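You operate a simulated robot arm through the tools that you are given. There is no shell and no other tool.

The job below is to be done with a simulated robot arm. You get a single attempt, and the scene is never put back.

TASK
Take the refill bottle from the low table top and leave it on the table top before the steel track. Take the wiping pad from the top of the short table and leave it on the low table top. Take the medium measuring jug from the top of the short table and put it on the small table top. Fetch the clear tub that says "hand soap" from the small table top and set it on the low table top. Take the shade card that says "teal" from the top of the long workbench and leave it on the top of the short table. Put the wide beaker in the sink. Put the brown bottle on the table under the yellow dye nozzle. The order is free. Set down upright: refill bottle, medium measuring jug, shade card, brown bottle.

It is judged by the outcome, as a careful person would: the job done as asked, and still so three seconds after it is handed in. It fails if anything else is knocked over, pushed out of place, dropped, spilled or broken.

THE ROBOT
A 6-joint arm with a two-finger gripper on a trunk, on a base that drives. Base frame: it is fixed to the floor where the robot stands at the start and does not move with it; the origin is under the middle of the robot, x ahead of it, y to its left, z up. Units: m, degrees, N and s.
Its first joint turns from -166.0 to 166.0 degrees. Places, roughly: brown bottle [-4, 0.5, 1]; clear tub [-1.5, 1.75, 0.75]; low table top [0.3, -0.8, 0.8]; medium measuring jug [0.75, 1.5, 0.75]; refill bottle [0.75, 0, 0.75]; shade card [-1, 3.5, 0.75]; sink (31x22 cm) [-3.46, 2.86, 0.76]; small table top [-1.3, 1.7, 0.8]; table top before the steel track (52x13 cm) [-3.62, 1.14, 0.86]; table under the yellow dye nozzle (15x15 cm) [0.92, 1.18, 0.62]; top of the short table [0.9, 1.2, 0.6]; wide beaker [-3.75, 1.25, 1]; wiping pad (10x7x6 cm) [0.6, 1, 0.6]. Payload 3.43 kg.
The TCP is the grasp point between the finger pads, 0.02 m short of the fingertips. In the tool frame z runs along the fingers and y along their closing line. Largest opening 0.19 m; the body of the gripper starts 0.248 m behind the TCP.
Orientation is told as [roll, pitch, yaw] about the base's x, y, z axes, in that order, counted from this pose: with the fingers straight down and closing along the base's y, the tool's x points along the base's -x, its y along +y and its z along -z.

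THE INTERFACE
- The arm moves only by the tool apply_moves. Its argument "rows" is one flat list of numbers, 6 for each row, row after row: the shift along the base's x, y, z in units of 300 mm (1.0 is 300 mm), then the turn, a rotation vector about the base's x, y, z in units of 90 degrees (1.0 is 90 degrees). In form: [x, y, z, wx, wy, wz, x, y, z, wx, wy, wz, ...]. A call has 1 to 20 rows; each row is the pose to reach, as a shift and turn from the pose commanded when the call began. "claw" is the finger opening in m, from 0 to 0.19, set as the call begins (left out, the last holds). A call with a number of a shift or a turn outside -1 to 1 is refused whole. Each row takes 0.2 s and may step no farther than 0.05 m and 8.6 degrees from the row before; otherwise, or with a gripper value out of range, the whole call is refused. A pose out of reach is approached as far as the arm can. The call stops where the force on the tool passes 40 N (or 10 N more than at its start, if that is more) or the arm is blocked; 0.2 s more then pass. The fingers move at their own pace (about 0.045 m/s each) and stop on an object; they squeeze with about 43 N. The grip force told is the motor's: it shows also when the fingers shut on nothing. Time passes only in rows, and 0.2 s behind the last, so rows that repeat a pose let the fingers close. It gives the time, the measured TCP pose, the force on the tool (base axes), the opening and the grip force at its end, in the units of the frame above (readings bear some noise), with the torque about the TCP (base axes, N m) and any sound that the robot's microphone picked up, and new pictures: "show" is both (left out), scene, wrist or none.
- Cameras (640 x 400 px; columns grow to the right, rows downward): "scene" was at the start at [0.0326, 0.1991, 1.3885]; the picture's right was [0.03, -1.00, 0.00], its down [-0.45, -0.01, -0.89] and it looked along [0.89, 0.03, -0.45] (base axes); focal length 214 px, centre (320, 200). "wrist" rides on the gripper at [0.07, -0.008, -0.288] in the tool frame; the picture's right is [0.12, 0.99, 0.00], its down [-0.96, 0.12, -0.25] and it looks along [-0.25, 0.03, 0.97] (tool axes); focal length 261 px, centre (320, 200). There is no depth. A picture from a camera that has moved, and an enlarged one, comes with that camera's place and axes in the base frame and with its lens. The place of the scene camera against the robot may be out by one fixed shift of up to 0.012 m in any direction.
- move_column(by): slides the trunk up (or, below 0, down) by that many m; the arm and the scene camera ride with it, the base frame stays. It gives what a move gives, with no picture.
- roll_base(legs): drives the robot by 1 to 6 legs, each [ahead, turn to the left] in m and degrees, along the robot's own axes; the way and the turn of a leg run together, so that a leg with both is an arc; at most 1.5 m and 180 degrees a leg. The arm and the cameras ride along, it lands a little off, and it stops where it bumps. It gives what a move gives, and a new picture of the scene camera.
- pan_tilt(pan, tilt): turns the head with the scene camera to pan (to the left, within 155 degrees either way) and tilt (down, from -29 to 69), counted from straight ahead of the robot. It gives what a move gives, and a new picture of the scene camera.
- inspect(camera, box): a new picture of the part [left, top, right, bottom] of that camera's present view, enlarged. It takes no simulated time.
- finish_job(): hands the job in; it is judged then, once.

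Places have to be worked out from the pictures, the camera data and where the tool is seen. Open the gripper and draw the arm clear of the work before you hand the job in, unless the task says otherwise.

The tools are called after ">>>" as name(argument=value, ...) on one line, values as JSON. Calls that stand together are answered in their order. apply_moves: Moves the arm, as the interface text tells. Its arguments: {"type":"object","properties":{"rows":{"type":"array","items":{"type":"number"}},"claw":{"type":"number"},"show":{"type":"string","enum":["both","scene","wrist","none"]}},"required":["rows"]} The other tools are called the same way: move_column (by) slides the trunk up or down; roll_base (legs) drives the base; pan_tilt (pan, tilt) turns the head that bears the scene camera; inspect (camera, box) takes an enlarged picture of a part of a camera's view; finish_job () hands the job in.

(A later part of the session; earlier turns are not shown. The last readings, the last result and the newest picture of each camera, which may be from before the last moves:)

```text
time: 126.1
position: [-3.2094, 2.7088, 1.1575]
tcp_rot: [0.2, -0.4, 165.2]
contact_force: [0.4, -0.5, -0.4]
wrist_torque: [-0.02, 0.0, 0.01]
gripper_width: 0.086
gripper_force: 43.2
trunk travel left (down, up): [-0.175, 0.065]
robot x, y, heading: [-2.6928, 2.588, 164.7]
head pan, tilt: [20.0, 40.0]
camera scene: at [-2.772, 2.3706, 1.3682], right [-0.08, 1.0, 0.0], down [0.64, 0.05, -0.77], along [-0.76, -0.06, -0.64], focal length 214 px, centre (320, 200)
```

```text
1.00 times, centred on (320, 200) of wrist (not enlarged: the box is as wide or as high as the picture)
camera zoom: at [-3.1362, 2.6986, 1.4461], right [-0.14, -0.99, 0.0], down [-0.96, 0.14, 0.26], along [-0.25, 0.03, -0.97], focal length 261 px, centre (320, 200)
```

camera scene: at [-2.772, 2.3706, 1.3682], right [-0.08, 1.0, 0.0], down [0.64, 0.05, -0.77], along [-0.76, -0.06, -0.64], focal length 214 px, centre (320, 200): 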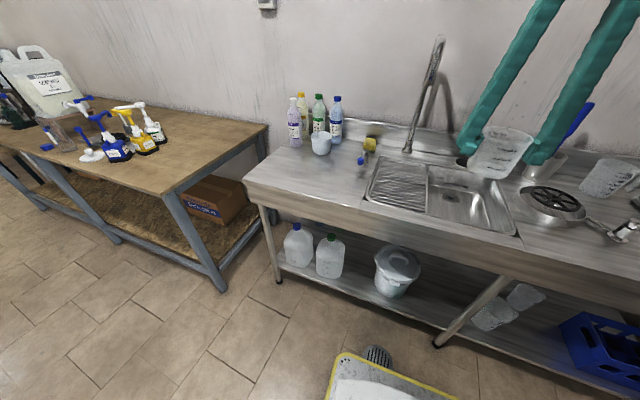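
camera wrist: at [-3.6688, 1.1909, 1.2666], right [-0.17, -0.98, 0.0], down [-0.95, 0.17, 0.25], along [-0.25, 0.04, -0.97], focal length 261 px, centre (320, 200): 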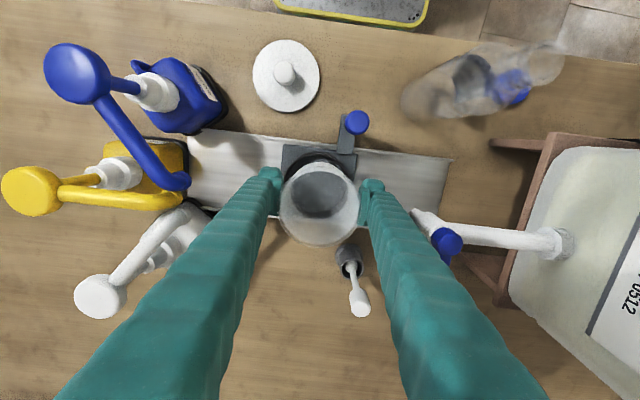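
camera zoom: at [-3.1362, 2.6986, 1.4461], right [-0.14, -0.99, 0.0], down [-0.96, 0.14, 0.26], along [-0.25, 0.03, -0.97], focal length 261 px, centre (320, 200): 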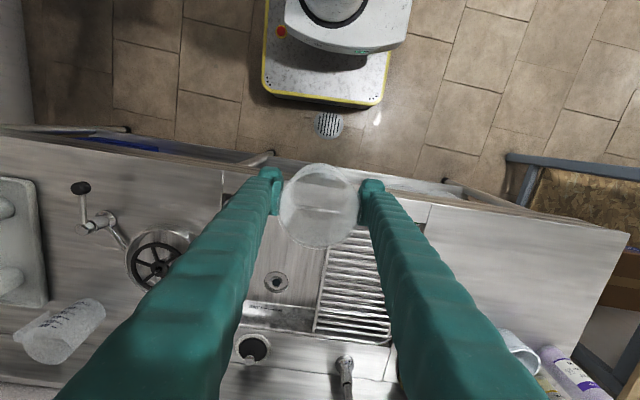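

The basin (right of the ribbed board) is centred near (−3.46, 2.86). I check the faucet's spout before reaching in.

>>> pan_tilt(pan=20, tilt=15)

>>> inspect(camera="scene", box=[340, 90, 580, 310])

```text
time: 127.0
position: [-3.21, 2.7088, 1.1584]
tcp_rot: [0.2, -0.3, 165.3]
contact_force: [-0.2, -0.2, -0.7]
wrist_torque: [0.01, -0.01, 0.01]
gripper_width: 0.0861
gripper_force: 43.3
trunk travel left (down, up): [-0.175, 0.065]
robot x, y, heading: [-2.6901, 2.5899, 164.9]
head pan, tilt: [20.0, 15.0]
camera scene: at [-2.7804, 2.3699, 1.4077], right [-0.08, 1.0, 0.0], down [0.26, 0.02, -0.97], along [-0.96, -0.08, -0.26], focal length 214 px, centre (320, 200)
```

scene: 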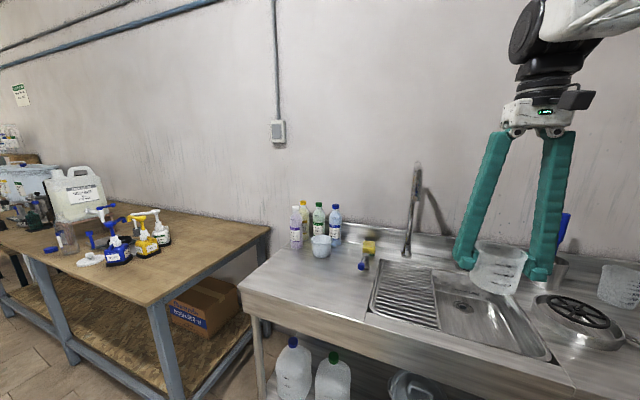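

```text
1.82 times, centred on (460, 200) of scene
camera zoom: at [-2.7804, 2.3699, 1.4077], right [-0.08, 1.0, 0.0], down [0.26, 0.02, -0.97], along [-0.96, -0.08, -0.26], focal length 390 px, centre (66, 200)
```

zoom: 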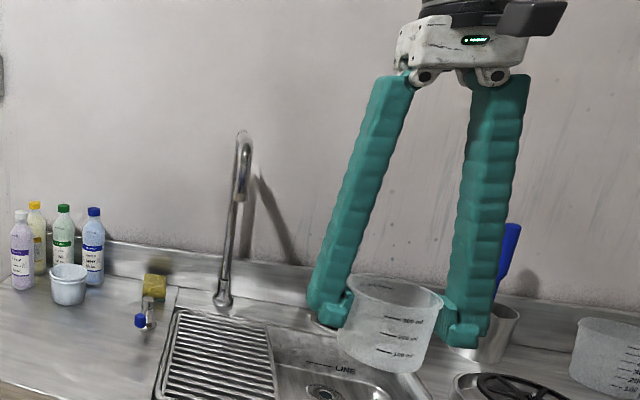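

The spout points forward near the ribbed board, ~0.2 m left of the basin centre, so I can lower straight into the basin. I move above it.

>>> apply_moves(rows=[-0.13, 0.087, 0, 0, 0, 0, -0.26, 0.174, 0, 0, 0, 0, -0.39, 0.26, 0, 0, 0, 0, -0.52, 0.346, 0, 0, 0, 0, -0.65, 0.432, 0, 0, 0, 0, -0.777, 0.517, 0, 0, 0, 0, -0.777, 0.517, -0.15, 0, 0, 0, -0.777, 0.517, -0.3, 0, 0, 0], show="wrist")

>>> pan_tilt(pan=20, tilt=40)

>>> inspect(camera="scene", box=[360, 80, 560, 240])

```text
time: 128.8
position: [-3.4431, 2.8613, 1.0696]
tcp_rot: [0.3, -0.3, 165.2]
contact_force: [0.8, 0.6, -0.3]
wrist_torque: [0.03, 0.07, -0.03]
gripper_width: 0.0862
gripper_force: 43.1
trunk travel left (down, up): [-0.175, 0.065]
robot x, y, heading: [-2.6969, 2.5871, 164.9]
head pan, tilt: [20.0, 15.0]
camera wrist: at [-3.3703, 2.8513, 1.3574], right [-0.14, -0.99, 0.0], down [-0.96, 0.14, 0.26], along [-0.25, 0.03, -0.97], focal length 261 px, centre (320, 200)
```

wrist: 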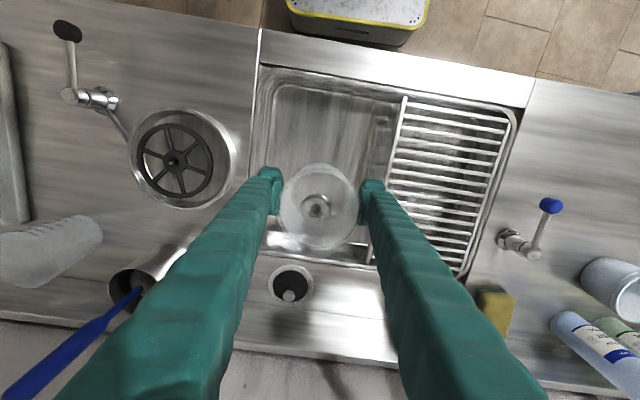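

```text
time: 129.7
position: [-3.4429, 2.8602, 1.0695]
tcp_rot: [0.1, -0.5, 165.2]
contact_force: [1.1, -0.8, -0.7]
wrist_torque: [0.0, 0.0, 0.0]
gripper_width: 0.0863
gripper_force: 42.9
trunk travel left (down, up): [-0.175, 0.065]
robot x, y, heading: [-2.6934, 2.5905, 164.8]
head pan, tilt: [20.0, 40.0]
camera scene: at [-2.7722, 2.3706, 1.3683], right [-0.08, 1.0, 0.0], down [0.64, 0.05, -0.77], along [-0.76, -0.06, -0.64], focal length 214 px, centre (320, 200)
```

scene: 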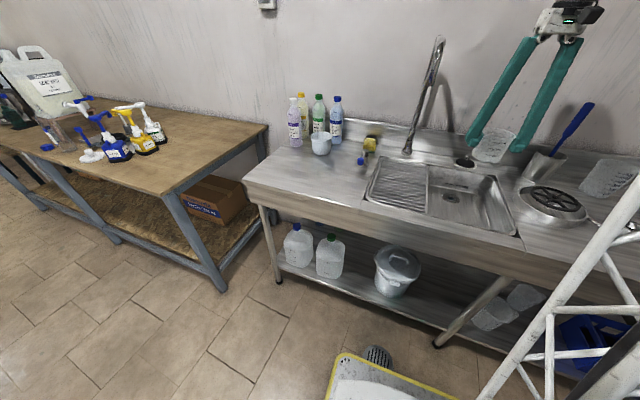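

```text
2.50 times, centred on (460, 160) of scene
camera zoom: at [-2.7722, 2.3706, 1.3683], right [-0.08, 1.0, 0.0], down [0.64, 0.05, -0.77], along [-0.76, -0.06, -0.64], focal length 536 px, centre (-30, 300)
```

zoom: 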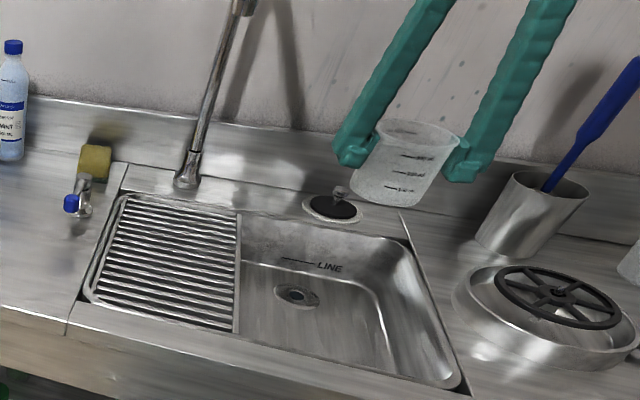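

Centred over the basin. I lower to just above the expected bottom.

>>> apply_moves(rows=[0, -0.03, -0.14, 0, 0, 0, 0, -0.03, -0.28, 0, 0, 0, 0, -0.03, -0.42, 0, 0, 0, 0, -0.03, -0.56, 0, 0, 0, 0, -0.03, -0.68, 0, 0, 0, 0, -0.03, -0.72, 0, 0, 0], show="wrist")

>>> inspect(camera="scene", box=[400, 120, 540, 240])

```text
time: 131.1
position: [-3.4423, 2.8532, 0.8519]
tcp_rot: [0.3, -0.4, 165.2]
contact_force: [0.1, 0.1, 0.6]
wrist_torque: [0.03, 0.03, -0.03]
gripper_width: 0.086
gripper_force: 42.5
trunk travel left (down, up): [-0.175, 0.065]
robot x, y, heading: [-2.6954, 2.5878, 164.6]
head pan, tilt: [20.0, 40.0]
camera wrist: at [-3.3709, 2.8445, 1.1397], right [-0.14, -0.99, 0.0], down [-0.96, 0.14, 0.25], along [-0.25, 0.03, -0.97], focal length 261 px, centre (320, 200)
```

wrist: 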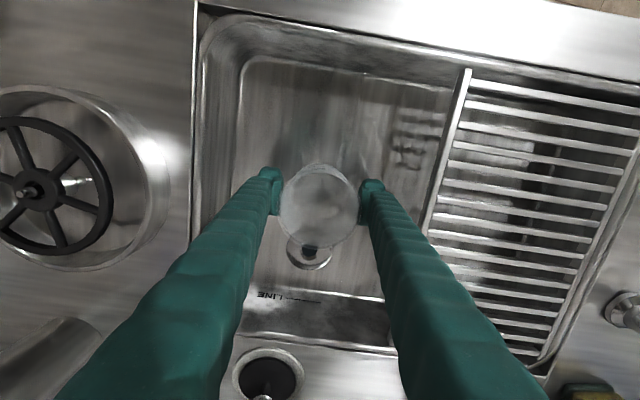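

```text
3.33 times, centred on (470, 180) of scene
camera zoom: at [-2.7721, 2.3706, 1.3682], right [-0.08, 1.0, 0.0], down [0.64, 0.05, -0.77], along [-0.76, -0.06, -0.64], focal length 715 px, centre (-180, 267)
```

zoom: 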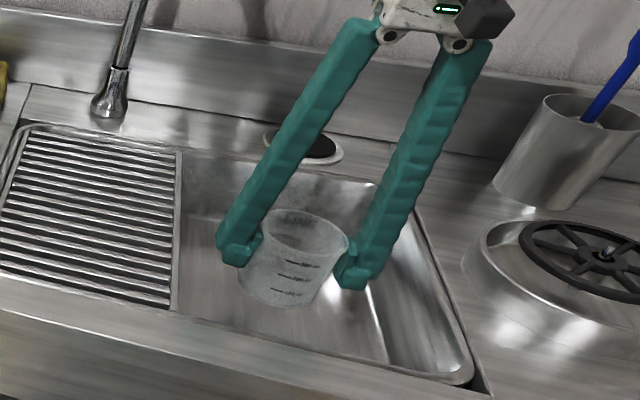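

The beaker hangs in the basin with room around it. I step down slowly until it touches.

>>> apply_moves(rows=[0, 0, -0.03, 0, 0, 0, 0, 0, -0.05, 0, 0, 0, 0, 0, -0.07, 0, 0, 0], show="none")

```text
time: 131.9
position: [-3.4418, 2.8543, 0.8318]
tcp_rot: [0.3, -0.4, 165.3]
contact_force: [0.0, -0.2, -1.1]
wrist_torque: [0.0, 0.05, -0.01]
gripper_width: 0.0862
gripper_force: 43.4
trunk travel left (down, up): [-0.175, 0.065]
robot x, y, heading: [-2.6937, 2.5893, 164.5]
head pan, tilt: [20.0, 40.0]
```

No touch yet; another 1 cm in small steps.

>>> apply_moves(rows=[0, 0, -0.013, 0, 0, 0, 0, 0, -0.026, 0, 0, 0], show="none")

```text
time: 132.5
position: [-3.4408, 2.8549, 0.8232]
tcp_rot: [0.2, -0.5, 165.2]
contact_force: [-0.5, -0.7, -1.0]
wrist_torque: [-0.01, 0.03, 0.0]
gripper_width: 0.0865
gripper_force: 42.8
trunk travel left (down, up): [-0.175, 0.065]
robot x, y, heading: [-2.6945, 2.5877, 164.9]
head pan, tilt: [20.0, 40.0]
```

Still nothing; I continue down.

>>> apply_moves(rows=[0, 0, -0.013, 0, 0, 0, 0, 0, -0.026, 0, 0, 0], show="wrist")

>>> inspect(camera="scene", box=[400, 120, 540, 240])

```text
time: 133.1
position: [-3.4416, 2.8548, 0.815]
tcp_rot: [0.2, -0.4, 165.2]
contact_force: [-0.5, 0.0, 0.1]
wrist_torque: [0.0, 0.04, -0.02]
gripper_width: 0.0862
gripper_force: 43.3
trunk travel left (down, up): [-0.175, 0.065]
robot x, y, heading: [-2.6946, 2.5877, 164.9]
head pan, tilt: [20.0, 40.0]
camera wrist: at [-3.3689, 2.8448, 1.1037], right [-0.14, -0.99, 0.0], down [-0.96, 0.14, 0.26], along [-0.25, 0.03, -0.97], focal length 261 px, centre (320, 200)
```

wrist: 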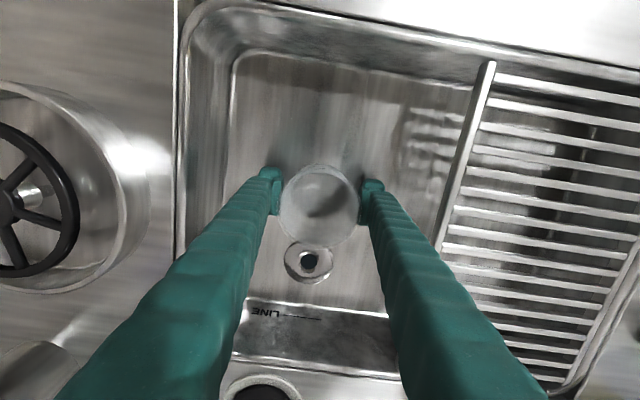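

```text
3.33 times, centred on (470, 180) of scene
camera zoom: at [-2.7721, 2.3706, 1.3682], right [-0.08, 1.0, 0.0], down [0.64, 0.05, -0.77], along [-0.76, -0.06, -0.64], focal length 715 px, centre (-180, 267)
```

zoom: 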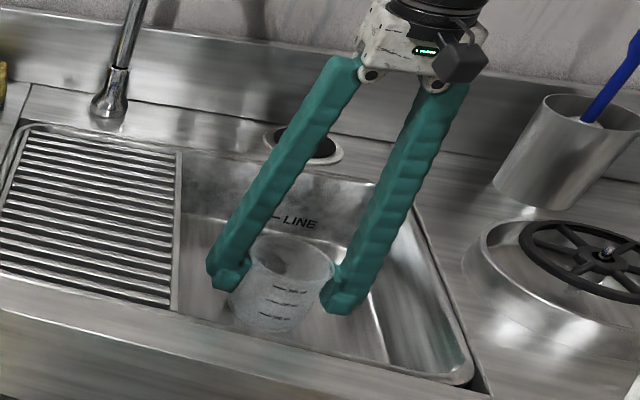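

Not touching yet. Lower on in 4 mm steps.

>>> apply_moves(rows=[0, 0, -0.013, 0, 0, 0, 0, 0, -0.026, 0, 0, 0], show="none")

```text
time: 133.7
position: [-3.4426, 2.8549, 0.8106]
tcp_rot: [0.1, -0.7, 165.1]
contact_force: [3.7, 0.0, 36.7]
wrist_torque: [0.11, 0.28, -0.01]
gripper_width: 0.0864
gripper_force: 43.2
trunk travel left (down, up): [-0.175, 0.065]
robot x, y, heading: [-2.6932, 2.5846, 164.9]
head pan, tilt: [20.0, 40.0]
```

Contact: the beaker rests on the basin floor. I relieve the press by 3 mm and open to 0.115.

>>> apply_moves(rows=[0, 0, 0.009, 0, 0, 0, 0, 0, 0.009, 0, 0, 0], show="none")

>>> apply_moves(rows=[0, 0, 0, 0, 0, 0, 0, 0, 0, 0, 0, 0, 0, 0, 0, 0, 0, 0], claw=0.115, show="wrist")

>>> inspect(camera="scene", box=[400, 120, 540, 240])

```text
time: 134.3
position: [-3.4438, 2.8545, 0.8107]
tcp_rot: [0.2, -0.6, 165.1]
contact_force: [-3.6, 3.8, 20.0]
wrist_torque: [0.31, 0.54, -0.02]
gripper_width: 0.0859
gripper_force: 43.1
trunk travel left (down, up): [-0.175, 0.065]
robot x, y, heading: [-2.6939, 2.5851, 164.8]
head pan, tilt: [20.0, 40.0]
```

```text
time: 135.1
position: [-3.4426, 2.8554, 0.8102]
tcp_rot: [0.2, -0.5, 165.2]
contact_force: [-0.4, 0.0, -0.3]
wrist_torque: [-0.01, 0.02, 0.05]
gripper_width: 0.115
gripper_force: 0.1
trunk travel left (down, up): [-0.175, 0.065]
robot x, y, heading: [-2.694, 2.5877, 164.6]
head pan, tilt: [20.0, 40.0]
camera wrist: at [-3.3701, 2.8443, 1.0981], right [-0.14, -0.99, 0.0], down [-0.96, 0.14, 0.26], along [-0.25, 0.03, -0.97], focal length 261 px, centre (320, 200)
```

wrist: 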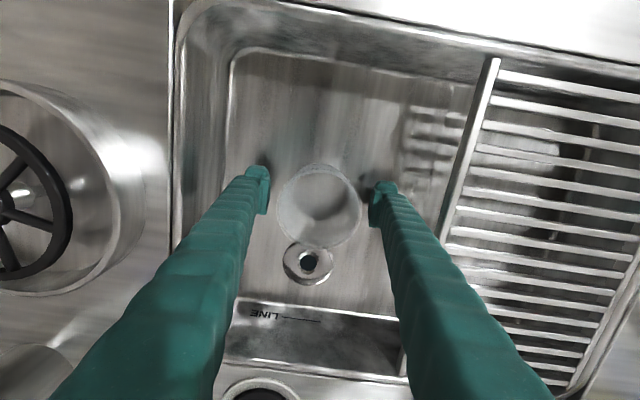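

```text
3.33 times, centred on (470, 180) of scene
camera zoom: at [-2.7721, 2.3706, 1.3682], right [-0.08, 1.0, 0.0], down [0.64, 0.05, -0.77], along [-0.76, -0.06, -0.64], focal length 715 px, centre (-180, 267)
```

zoom: 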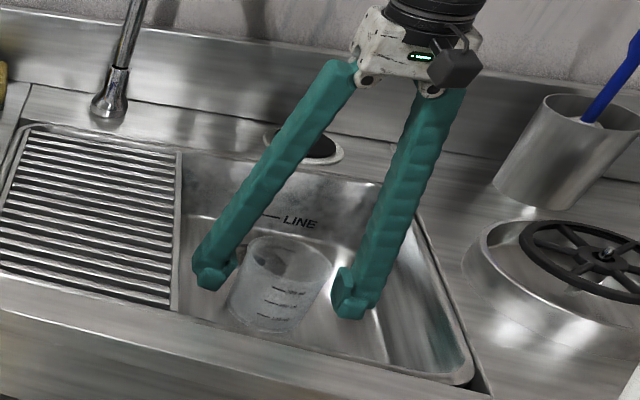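

The beaker stands in the sink. I lift straight out and retract the arm.

>>> apply_moves(rows=[0, 0, 0.15, 0, 0, 0, 0, 0, 0.3, 0, 0, 0, 0, 0, 0.45, 0, 0, 0, 0, 0, 0.6, 0, 0, 0, 0, 0, 0.75, 0, 0, 0, 0, 0, 0.9, 0, 0, 0, 0, 0, 1.0, 0, 0, 0, 0.13, -0.07, 1.0, 0, 0, 0, 0.26, -0.14, 1.0, 0, 0, 0, 0.39, -0.21, 1.0, 0, 0, 0, 0.52, -0.28, 1.0, 0, 0, 0, 0.65, -0.35, 1.0, 0, 0, 0, 0.78, -0.42, 1.0, 0, 0, 0], show="scene")

>>> roll_base(legs=[[-0.33, 0], [0, 88], [1.2, 0], [1.2, 0], [0, -90]])

```text
time: 137.9
position: [-3.2055, 2.7263, 1.1087]
tcp_rot: [0.2, -0.4, 165.1]
contact_force: [-1.7, 0.9, -0.1]
wrist_torque: [-0.07, -0.23, -0.01]
gripper_width: 0.1149
gripper_force: 0.0
trunk travel left (down, up): [-0.175, 0.065]
robot x, y, heading: [-2.6967, 2.588, 164.8]
head pan, tilt: [20.0, 40.0]
camera scene: at [-2.7728, 2.3709, 1.3683], right [-0.08, 1.0, 0.0], down [0.64, 0.05, -0.77], along [-0.76, -0.06, -0.64], focal length 214 px, centre (320, 200)
```

scene: 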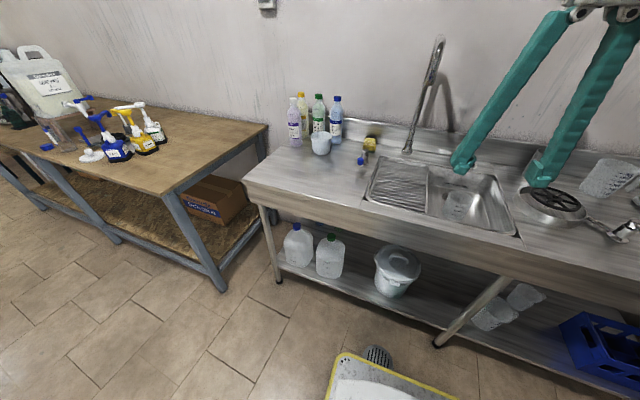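

```text
time: 159.5
position: [-3.6426, 0.3794, 1.1103]
tcp_rot: [0.2, -0.4, 161.1]
contact_force: [1.1, 0.7, -1.4]
wrist_torque: [0.0, 0.01, -0.02]
gripper_width: 0.1149
gripper_force: 0.0
trunk travel left (down, up): [-0.175, 0.065]
robot x, y, heading: [-3.1402, 0.2026, 160.5]
head pan, tilt: [20.0, 40.0]
camera scene: at [-3.2355, -0.0058, 1.3682], right [-0.01, 1.0, 0.0], down [0.64, 0.01, -0.77], along [-0.77, -0.01, -0.64], focal length 214 px, centre (320, 200)
```

scene: 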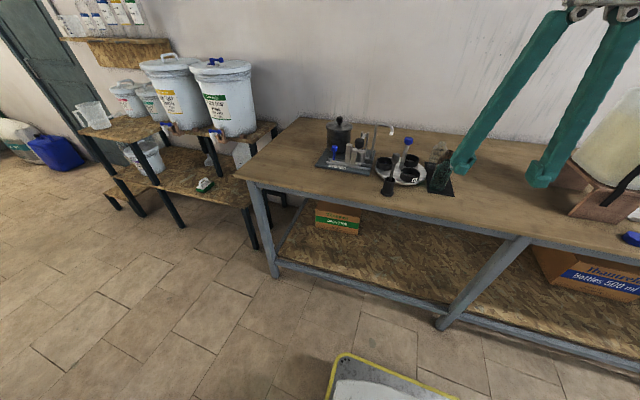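

I'm in front of the bottle group on the left part of the track table. I zoom in.

>>> inspect(camera="scene", box=[300, 100, 540, 240])

>>> inspect(camera="wrist", box=[0, 0, 640, 400])

```text
2.67 times, centred on (420, 170) of scene
camera zoom: at [-3.2355, -0.0058, 1.3682], right [-0.01, 1.0, 0.0], down [0.64, 0.01, -0.77], along [-0.77, -0.01, -0.64], focal length 572 px, centre (53, 280)
```

zoom: 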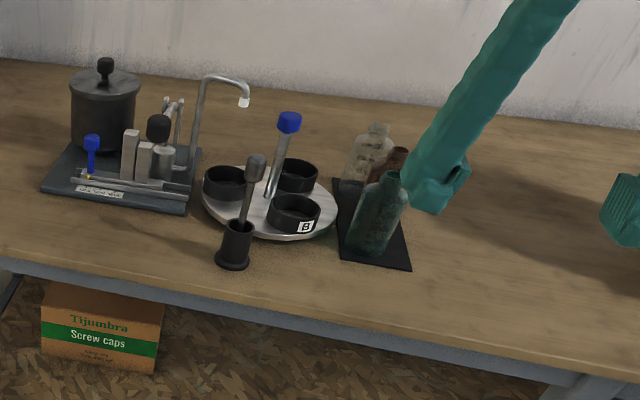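

```text
1.00 times, centred on (320, 200) of wrist (not enlarged: the box is as wide or as high as the picture)
camera zoom: at [-3.5711, 0.3651, 1.3972], right [-0.21, -0.98, 0.0], down [-0.95, 0.2, 0.26], along [-0.25, 0.05, -0.97], focal length 261 px, centre (320, 200)
```

zoom: 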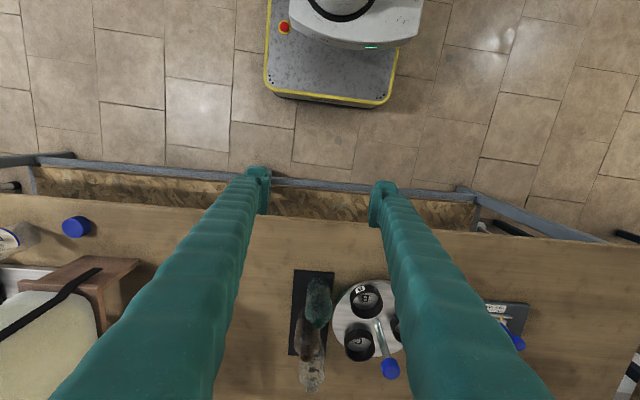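

The green, brown and clear bottles stand in a row going away from me, the brown one in the middle near (−3.99, 0.47). I drive 0.12 m nearer and bring the gripper above it.

>>> roll_base(legs=[[0.12, 0]])

>>> apply_moves(rows=[-0.13, 0, 0.03, 0, 0, 0.02, -0.26, 0, 0.06, 0, 0, 0.03, -0.39, 0, 0.06, 0, 0, 0.03, -0.52, 0, 0.06, 0, 0, 0.03, -0.62, 0, 0.06, 0, 0, 0.03], claw=0.13, show="wrist")

>>> inspect(camera="scene", box=[320, 80, 560, 240])

```text
time: 160.7
position: [-3.7557, 0.4205, 1.1084]
tcp_rot: [0.2, -0.6, 161.2]
contact_force: [0.1, -0.2, 0.1]
wrist_torque: [0.03, 0.06, 0.06]
gripper_width: 0.1149
gripper_force: 0.1
trunk travel left (down, up): [-0.175, 0.065]
robot x, y, heading: [-3.2552, 0.2427, 160.9]
head pan, tilt: [20.0, 40.0]
camera scene: at [-3.3482, 0.0336, 1.3682], right [-0.01, 1.0, 0.0], down [0.64, 0.01, -0.77], along [-0.77, -0.01, -0.64], focal length 214 px, centre (320, 200)
```

scene: 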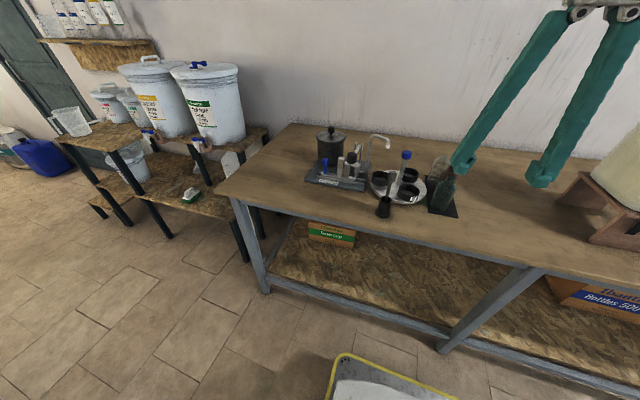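

```text
time: 161.9
position: [-3.9418, 0.4194, 1.1242]
tcp_rot: [0.2, -0.5, 163.8]
contact_force: [0.8, 0.3, 0.5]
wrist_torque: [0.01, 0.12, 0.0]
gripper_width: 0.1301
gripper_force: 0.0
trunk travel left (down, up): [-0.175, 0.065]
robot x, y, heading: [-3.2547, 0.2452, 160.8]
head pan, tilt: [20.0, 40.0]
camera wrist: at [-3.8692, 0.4085, 1.4124], right [-0.16, -0.99, 0.0], down [-0.95, 0.16, 0.26], along [-0.25, 0.04, -0.97], focal length 261 px, centre (320, 200)
```

wrist: 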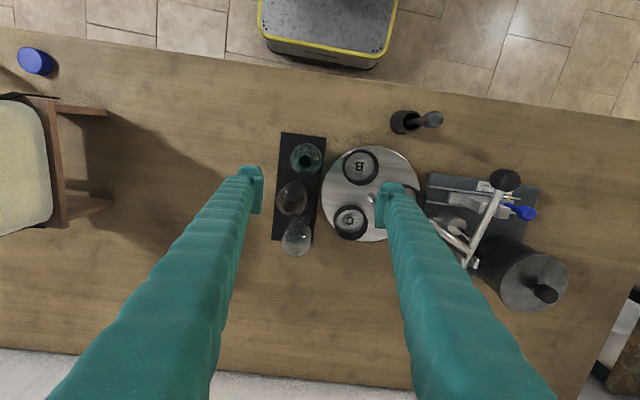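

```text
2.50 times, centred on (440, 160) of scene
camera zoom: at [-3.348, 0.0336, 1.3682], right [-0.01, 1.0, 0.0], down [0.64, 0.01, -0.77], along [-0.77, -0.01, -0.64], focal length 536 px, centre (20, 300)
```

zoom: 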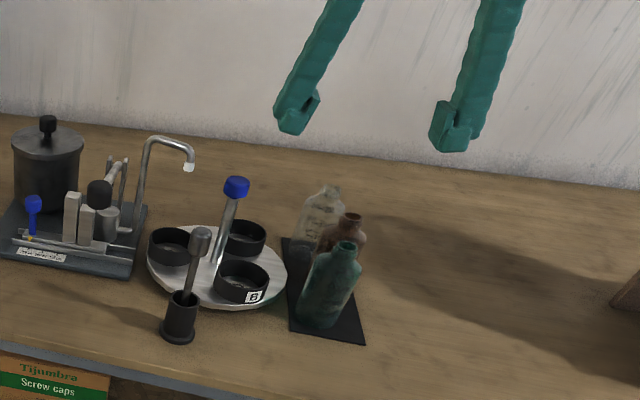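

I zoom the wrist camera onto the row.

>>> inspect(camera="wrist", box=[230, 120, 390, 260])

```text
2.86 times, centred on (310, 190) of wrist
camera zoom: at [-3.8692, 0.4085, 1.4124], right [-0.16, -0.99, 0.0], down [-0.95, 0.16, 0.26], along [-0.25, 0.04, -0.97], focal length 745 px, centre (349, 229)
```

zoom: 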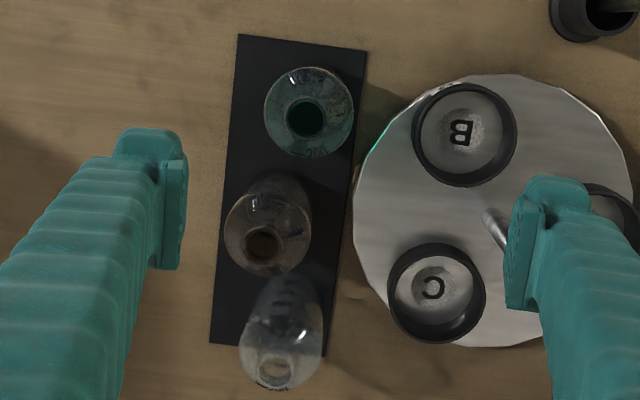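

Brown bottle axis ≈ (−3.981, 0.480), Ø≈0.056; cups and neighbours leave ~1.5 cm outside the fingers at 0.10 opening. I align, go down to just above it and re-check.

>>> apply_moves(rows=[-0.065, 0.1, 0, 0, 0, 0, -0.131, 0.202, 0, 0, 0, 0, -0.131, 0.202, -0.1, 0, 0, 0, -0.131, 0.202, -0.2, 0, 0, 0, -0.131, 0.202, -0.32, 0, 0, 0], claw=0.1, show="none")

>>> inspect(camera="wrist", box=[220, 90, 420, 250])

>>> inspect(camera="scene", box=[340, 80, 520, 220])

```text
time: 163.1
position: [-3.9817, 0.479, 1.0308]
tcp_rot: [0.2, -0.4, 163.8]
contact_force: [0.3, -0.5, 0.5]
wrist_torque: [-0.01, 0.02, 0.02]
gripper_width: 0.0998
gripper_force: 0.1
trunk travel left (down, up): [-0.175, 0.065]
robot x, y, heading: [-3.2576, 0.2434, 160.8]
head pan, tilt: [20.0, 40.0]
```

```text
2.50 times, centred on (320, 170) of wrist
camera zoom: at [-3.9083, 0.4677, 1.3188], right [-0.16, -0.99, 0.0], down [-0.95, 0.16, 0.26], along [-0.25, 0.04, -0.97], focal length 652 px, centre (320, 275)
```

zoom: 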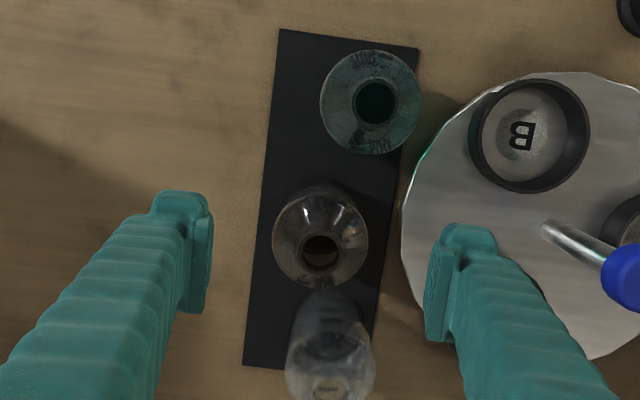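

```text
2.86 times, centred on (430, 150) of scene
camera zoom: at [-3.3483, 0.0336, 1.3683], right [-0.01, 1.0, 0.0], down [0.64, 0.01, -0.77], along [-0.77, -0.01, -0.64], focal length 613 px, centre (6, 343)
```

zoom: 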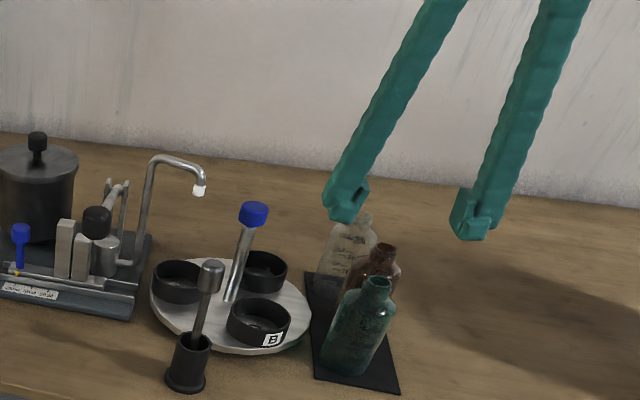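

Aligned well. I descend to z≈0.92 and close.

>>> apply_moves(rows=[0, 0, -0.1, 0, 0, 0, 0, 0, -0.2, 0, 0, 0, 0, 0, -0.3, 0, 0, 0, 0, 0, -0.365, 0, 0, 0], show="wrist")

>>> inspect(camera="scene", box=[340, 80, 520, 220])

```text
time: 164.1
position: [-3.9799, 0.4796, 0.9214]
tcp_rot: [0.2, -0.4, 163.8]
contact_force: [0.9, 0.2, -0.5]
wrist_torque: [0.05, 0.05, 0.02]
gripper_width: 0.0999
gripper_force: 0.1
trunk travel left (down, up): [-0.175, 0.065]
robot x, y, heading: [-3.2554, 0.2431, 160.9]
head pan, tilt: [20.0, 40.0]
camera wrist: at [-3.9076, 0.4684, 1.2093], right [-0.16, -0.99, 0.0], down [-0.95, 0.16, 0.26], along [-0.25, 0.04, -0.97], focal length 261 px, centre (320, 200)
```

wrist: 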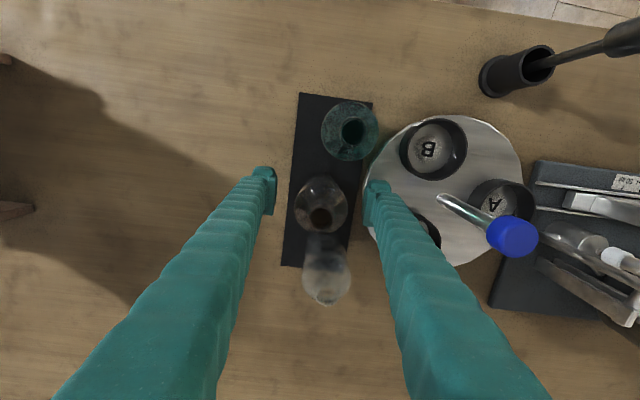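

```text
2.86 times, centred on (430, 150) of scene
camera zoom: at [-3.3482, 0.0336, 1.3682], right [-0.01, 1.0, 0.0], down [0.64, 0.01, -0.77], along [-0.77, -0.01, -0.64], focal length 613 px, centre (6, 343)
```

zoom: 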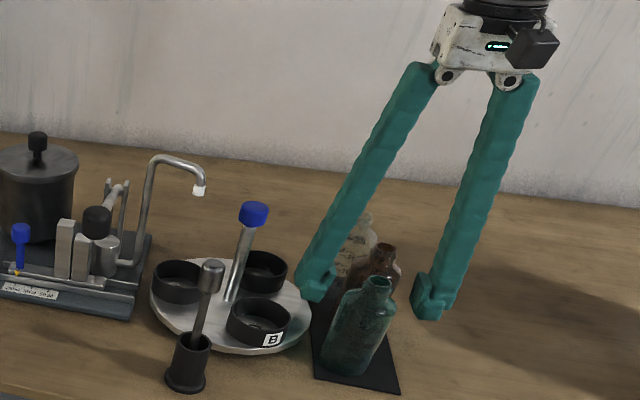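

The brown bottle is between the fingers with neighbours clear. I close and lift slightly.

>>> apply_moves(rows=[0, 0, 0, 0, 0, 0, 0, 0, 0, 0, 0, 0, 0, 0, 0, 0, 0, 0, 0, 0, 0, 0, 0, 0], claw=0.03, show="none")

>>> apply_moves(rows=[0, 0, 0.03, 0, 0, 0, 0, 0, 0.07, 0, 0, 0, 0, 0, 0.12, 0, 0, 0], show="wrist")

>>> inspect(camera="scene", box=[340, 80, 520, 220])

```text
time: 165.1
position: [-3.9792, 0.4799, 0.9211]
tcp_rot: [0.3, -0.4, 163.8]
contact_force: [0.4, 0.4, -0.5]
wrist_torque: [-0.02, 0.03, 0.01]
gripper_width: 0.0534
gripper_force: 37.6
trunk travel left (down, up): [-0.175, 0.065]
robot x, y, heading: [-3.2565, 0.2464, 160.9]
head pan, tilt: [20.0, 40.0]
```

```text
time: 165.9
position: [-3.9805, 0.481, 0.9581]
tcp_rot: [0.3, -0.4, 163.8]
contact_force: [0.3, -0.1, -0.2]
wrist_torque: [-0.06, -0.04, -0.03]
gripper_width: 0.0533
gripper_force: 43.1
trunk travel left (down, up): [-0.175, 0.065]
robot x, y, heading: [-3.2579, 0.2456, 160.5]
head pan, tilt: [20.0, 40.0]
camera wrist: at [-3.9085, 0.4692, 1.2462], right [-0.16, -0.99, 0.0], down [-0.95, 0.16, 0.26], along [-0.25, 0.04, -0.97], focal length 261 px, centre (320, 200)
```

wrist: 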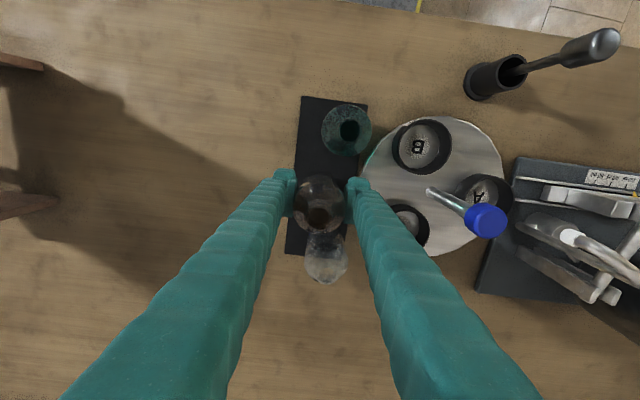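

```text
2.86 times, centred on (430, 150) of scene
camera zoom: at [-3.3485, 0.0337, 1.3682], right [-0.01, 1.0, 0.0], down [0.64, 0.01, -0.77], along [-0.77, -0.01, -0.64], focal length 613 px, centre (6, 343)
```

zoom: 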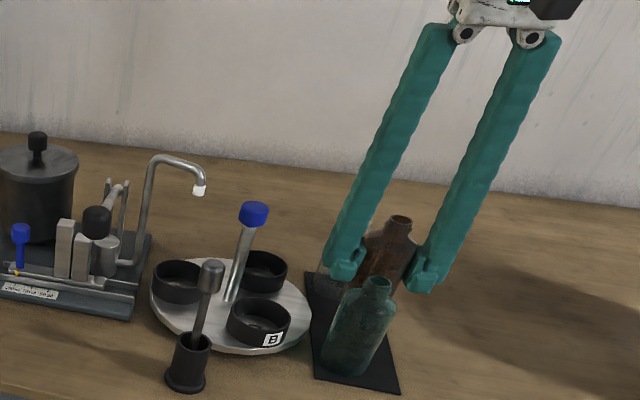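

The brown bottle is up; the neighbours stand. I raise it and retract, then back off.

>>> apply_moves(rows=[0, 0, 0.15, 0, 0, 0, 0, 0, 0.3, 0, 0, 0, 0, 0, 0.45, 0, 0, 0, 0, 0, 0.6, 0, 0, 0, 0, 0, 0.65, 0, 0, 0, 0.13, -0.04, 0.65, 0, 0, 0, 0.26, -0.08, 0.65, 0, 0, 0, 0.39, -0.12, 0.65, 0, 0, 0, 0.52, -0.16, 0.65, 0, 0, 0, 0.65, -0.2, 0.65, 0, 0, 0, 0.77, -0.22, 0.65, 0, 0, 0], show="scene")

>>> roll_base(legs=[[-0.25, 0], [0, -93.5]])

```text
time: 168.3
position: [-3.7507, 0.4134, 1.1509]
tcp_rot: [0.1, -0.4, 163.8]
contact_force: [-0.7, 0.6, -0.5]
wrist_torque: [-0.06, -0.2, 0.0]
gripper_width: 0.0533
gripper_force: 42.8
trunk travel left (down, up): [-0.175, 0.065]
robot x, y, heading: [-3.2541, 0.2458, 160.8]
head pan, tilt: [20.0, 40.0]
camera scene: at [-3.3489, 0.0338, 1.3682], right [-0.01, 1.0, 0.0], down [0.64, 0.01, -0.77], along [-0.77, -0.01, -0.64], focal length 214 px, centre (320, 200)
```

scene: 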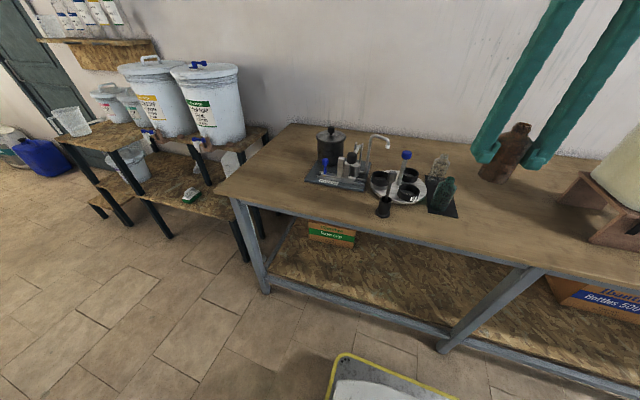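

```text
time: 174.3
position: [-2.8191, 0.6443, 1.1522]
tcp_rot: [0.3, -0.2, 70.0]
contact_force: [0.0, -0.9, -0.8]
wrist_torque: [0.04, -0.01, -0.03]
gripper_width: 0.0535
gripper_force: 42.9
trunk travel left (down, up): [-0.175, 0.065]
robot x, y, heading: [-3.0212, 0.1644, 67.0]
head pan, tilt: [20.0, 40.0]
camera scene: at [-3.2208, 0.2674, 1.3682], right [1.0, -0.05, 0.0], down [-0.04, -0.64, -0.77], along [0.04, 0.76, -0.64], focal length 214 px, centre (320, 200)
```

scene: 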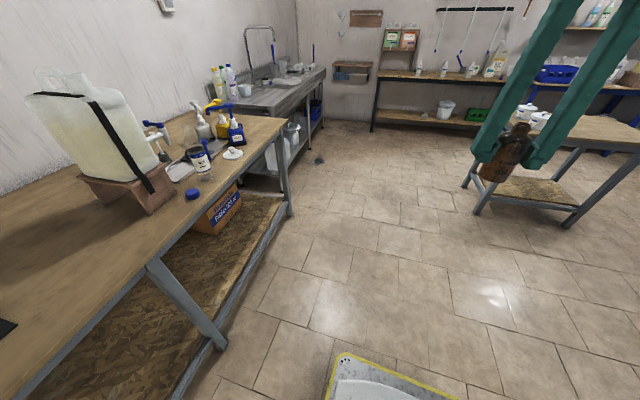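

The way north looks free, passing left of the small table. I drive to the corridor entrance and turn east.

>>> roll_base(legs=[[0, 1], [1.39, 0], [1.39, 0], [0, -85]])

```text
time: 191.9
position: [-1.5349, 2.6309, 1.1516]
tcp_rot: [0.3, -0.5, -11.3]
contact_force: [-0.1, -0.4, 0.1]
wrist_torque: [-0.03, -0.01, 0.02]
gripper_width: 0.0532
gripper_force: 43.0
trunk travel left (down, up): [-0.175, 0.065]
robot x, y, heading: [-2.0458, 2.7582, -14.4]
head pan, tilt: [20.0, 40.0]
camera scene: at [-1.9659, 2.9678, 1.3682], right [0.1, -0.99, 0.0], down [-0.64, -0.06, -0.77], along [0.76, 0.08, -0.64], focal length 214 px, centre (320, 200)
```

scene: 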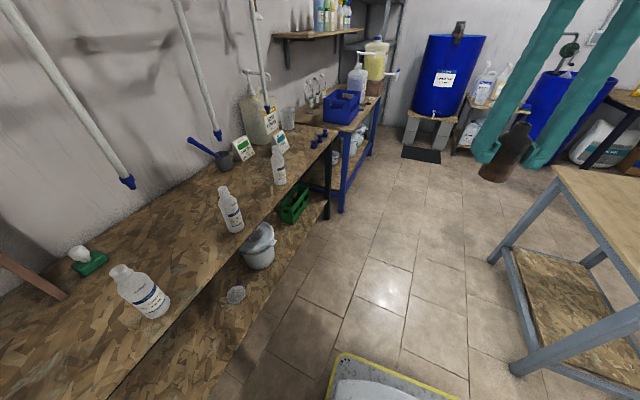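

On track. I drive east through the corridor, then turn toward the short table.

>>> roll_base(legs=[[0, -2.4], [0.95, 0], [0.95, 0], [0, -47]])

```text
time: 204.1
position: [0.0395, 1.7568, 1.1531]
tcp_rot: [0.3, -0.4, -60.3]
contact_force: [-0.7, 0.2, 0.1]
wrist_torque: [0.03, -0.02, -0.01]
gripper_width: 0.0532
gripper_force: 42.7
trunk travel left (down, up): [-0.175, 0.065]
robot x, y, heading: [-0.2012, 2.2206, -63.3]
head pan, tilt: [20.0, 40.0]
camera scene: at [0.0149, 2.3043, 1.3682], right [-0.69, -0.73, 0.0], down [-0.47, 0.44, -0.77], along [0.56, -0.53, -0.64], focal length 214 px, centre (320, 200)
```

scene: 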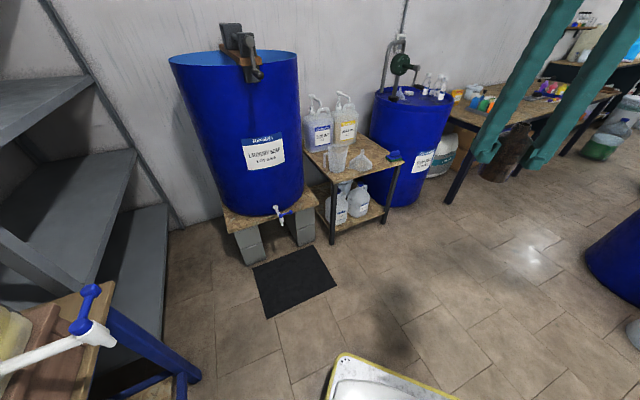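

Now a clear view of the short table; I zoom in.

>>> inspect(camera="scene", box=[280, 70, 440, 230])

```text
2.50 times, centred on (360, 150) of scene
camera zoom: at [0.0149, 2.3043, 1.3682], right [-0.69, -0.73, 0.0], down [-0.47, 0.44, -0.77], along [0.56, -0.53, -0.64], focal length 536 px, centre (220, 325)
```

zoom: 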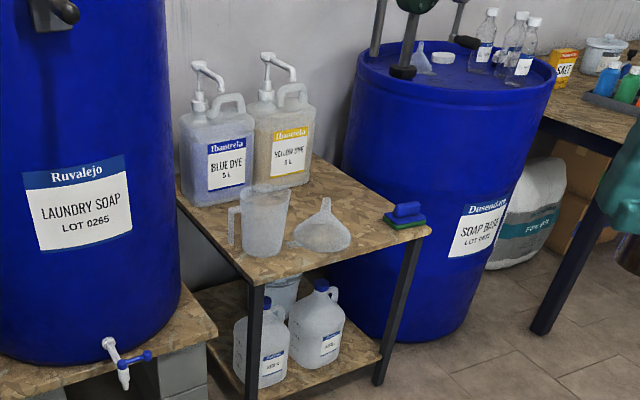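

I drive to a station in front of the short table and face it.

>>> roll_base(legs=[[0.9, 0], [0, 46.5]])

>>> inspect(camera="scene", box=[240, 40, 560, 240])

>>> inspect(camera="wrist", box=[0, 0, 640, 400])

```text
time: 211.1
position: [0.715, 1.2793, 1.1524]
tcp_rot: [0.2, -0.4, -12.8]
contact_force: [0.2, 0.1, -0.2]
wrist_torque: [-0.05, 0.0, 0.02]
gripper_width: 0.0533
gripper_force: 43.3
trunk travel left (down, up): [-0.175, 0.065]
robot x, y, heading: [0.2132, 1.4158, -16.0]
head pan, tilt: [20.0, 40.0]
camera scene: at [0.294, 1.6279, 1.3682], right [0.07, -1.0, 0.0], down [-0.64, -0.05, -0.77], along [0.76, 0.05, -0.64], focal length 214 px, centre (320, 200)
```

scene: 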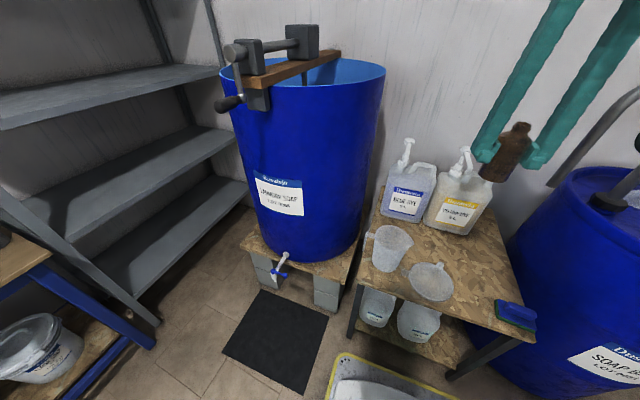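

```text
2.00 times, centred on (400, 140) of scene
camera zoom: at [0.294, 1.6279, 1.3682], right [0.07, -1.0, 0.0], down [-0.64, -0.05, -0.77], along [0.76, 0.05, -0.64], focal length 429 px, centre (160, 320)
```

zoom: 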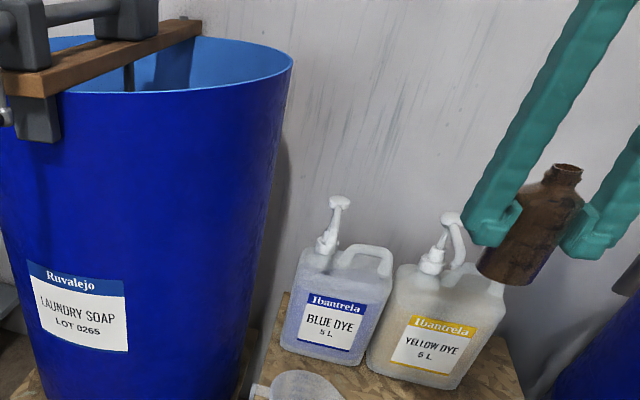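

```text
1.00 times, centred on (320, 200) of wrist (not enlarged: the box is as wide or as high as the picture)
camera zoom: at [0.6423, 1.2847, 1.4403], right [0.11, 0.99, 0.0], down [0.96, -0.1, 0.26], along [0.25, -0.03, -0.97], focal length 261 px, centre (320, 200)
```

zoom: 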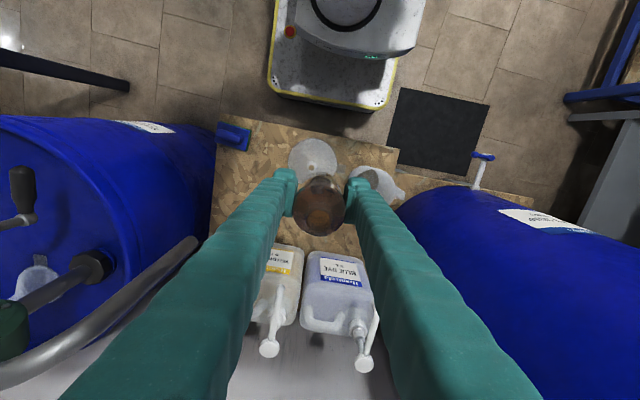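

I need the nozzle's geometry; zooming on the pump heads in both cameras.

>>> inspect(camera="scene", box=[380, 125, 480, 205])

>>> inspect(camera="wrist", box=[230, 230, 400, 390])

```text
5.00 times, centred on (430, 165) of scene
camera zoom: at [0.294, 1.6279, 1.3682], right [0.07, -1.0, 0.0], down [-0.64, -0.05, -0.77], along [0.76, 0.05, -0.64], focal length 1072 px, centre (-230, 375)
```

zoom: 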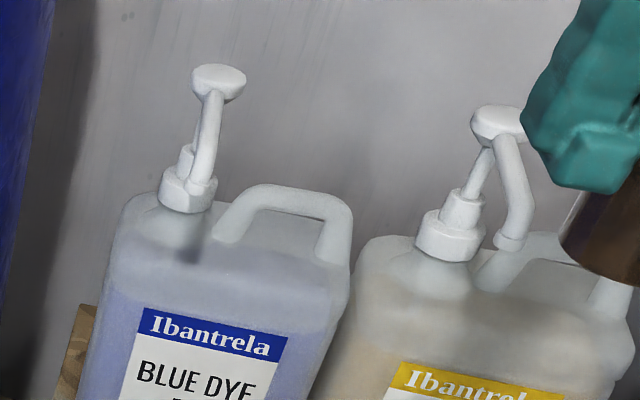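

```text
2.50 times, centred on (315, 310) of wrist
camera zoom: at [0.6423, 1.2847, 1.4403], right [0.11, 0.99, 0.0], down [0.96, -0.1, 0.26], along [0.25, -0.03, -0.97], focal length 652 px, centre (332, -75)
```

zoom: 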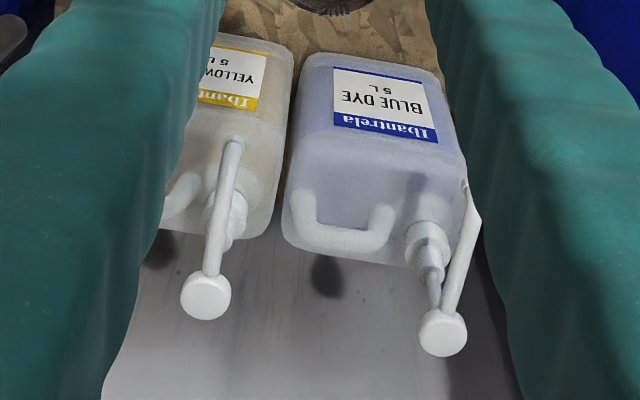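

The yellow nozzle's tip is right above the target, at about (0.929, 1.176, 0.98), so a vertical gripper can't stand there; I'll need a tilted regrasp. I look at the drum pump pipe that hangs near this table.

>>> pan_tilt(pan=18, tilt=25)

>>> inspect(camera="scene", box=[400, 100, 640, 340])

>>> inspect(camera="wrist", box=[0, 100, 320, 400])

```text
time: 211.9
position: [0.7145, 1.2786, 1.1526]
tcp_rot: [0.3, -0.4, -13.0]
contact_force: [0.2, 0.6, -0.2]
wrist_torque: [0.0, 0.0, -0.01]
gripper_width: 0.0536
gripper_force: 43.1
trunk travel left (down, up): [-0.175, 0.065]
robot x, y, heading: [0.2132, 1.4177, -16.2]
head pan, tilt: [18.0, 25.0]
camera scene: at [0.3013, 1.6252, 1.3915], right [0.04, -1.0, 0.0], down [-0.42, -0.02, -0.91], along [0.91, 0.03, -0.42], focal length 214 px, centre (320, 200)
```

scene: 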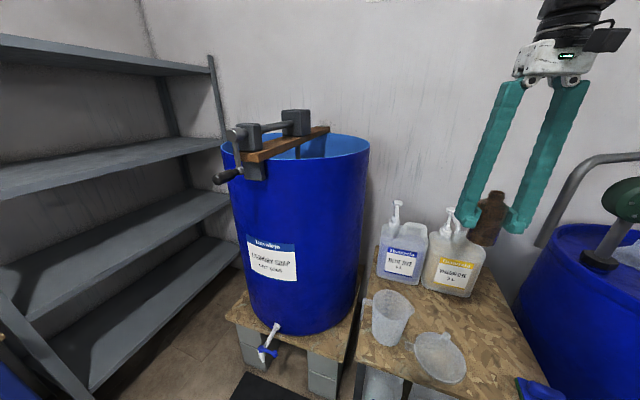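

```text
1.67 times, centred on (520, 220) of scene
camera zoom: at [0.3013, 1.6252, 1.3915], right [0.04, -1.0, 0.0], down [-0.42, -0.02, -0.91], along [0.91, 0.03, -0.42], focal length 358 px, centre (-13, 167)
```

zoom: 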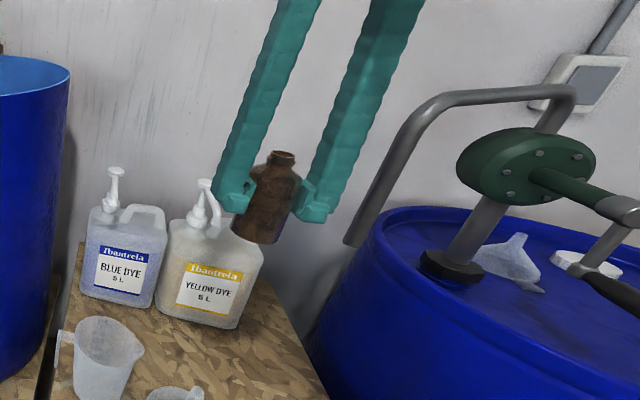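

```text
1.33 times, centred on (160, 250) of wrist
camera zoom: at [0.6423, 1.2847, 1.4403], right [0.11, 0.99, 0.0], down [0.96, -0.1, 0.26], along [0.25, -0.03, -0.97], focal length 348 px, centre (533, 133)
```

zoom: 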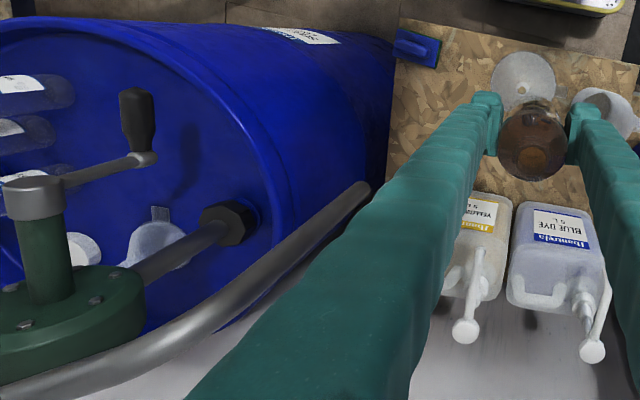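

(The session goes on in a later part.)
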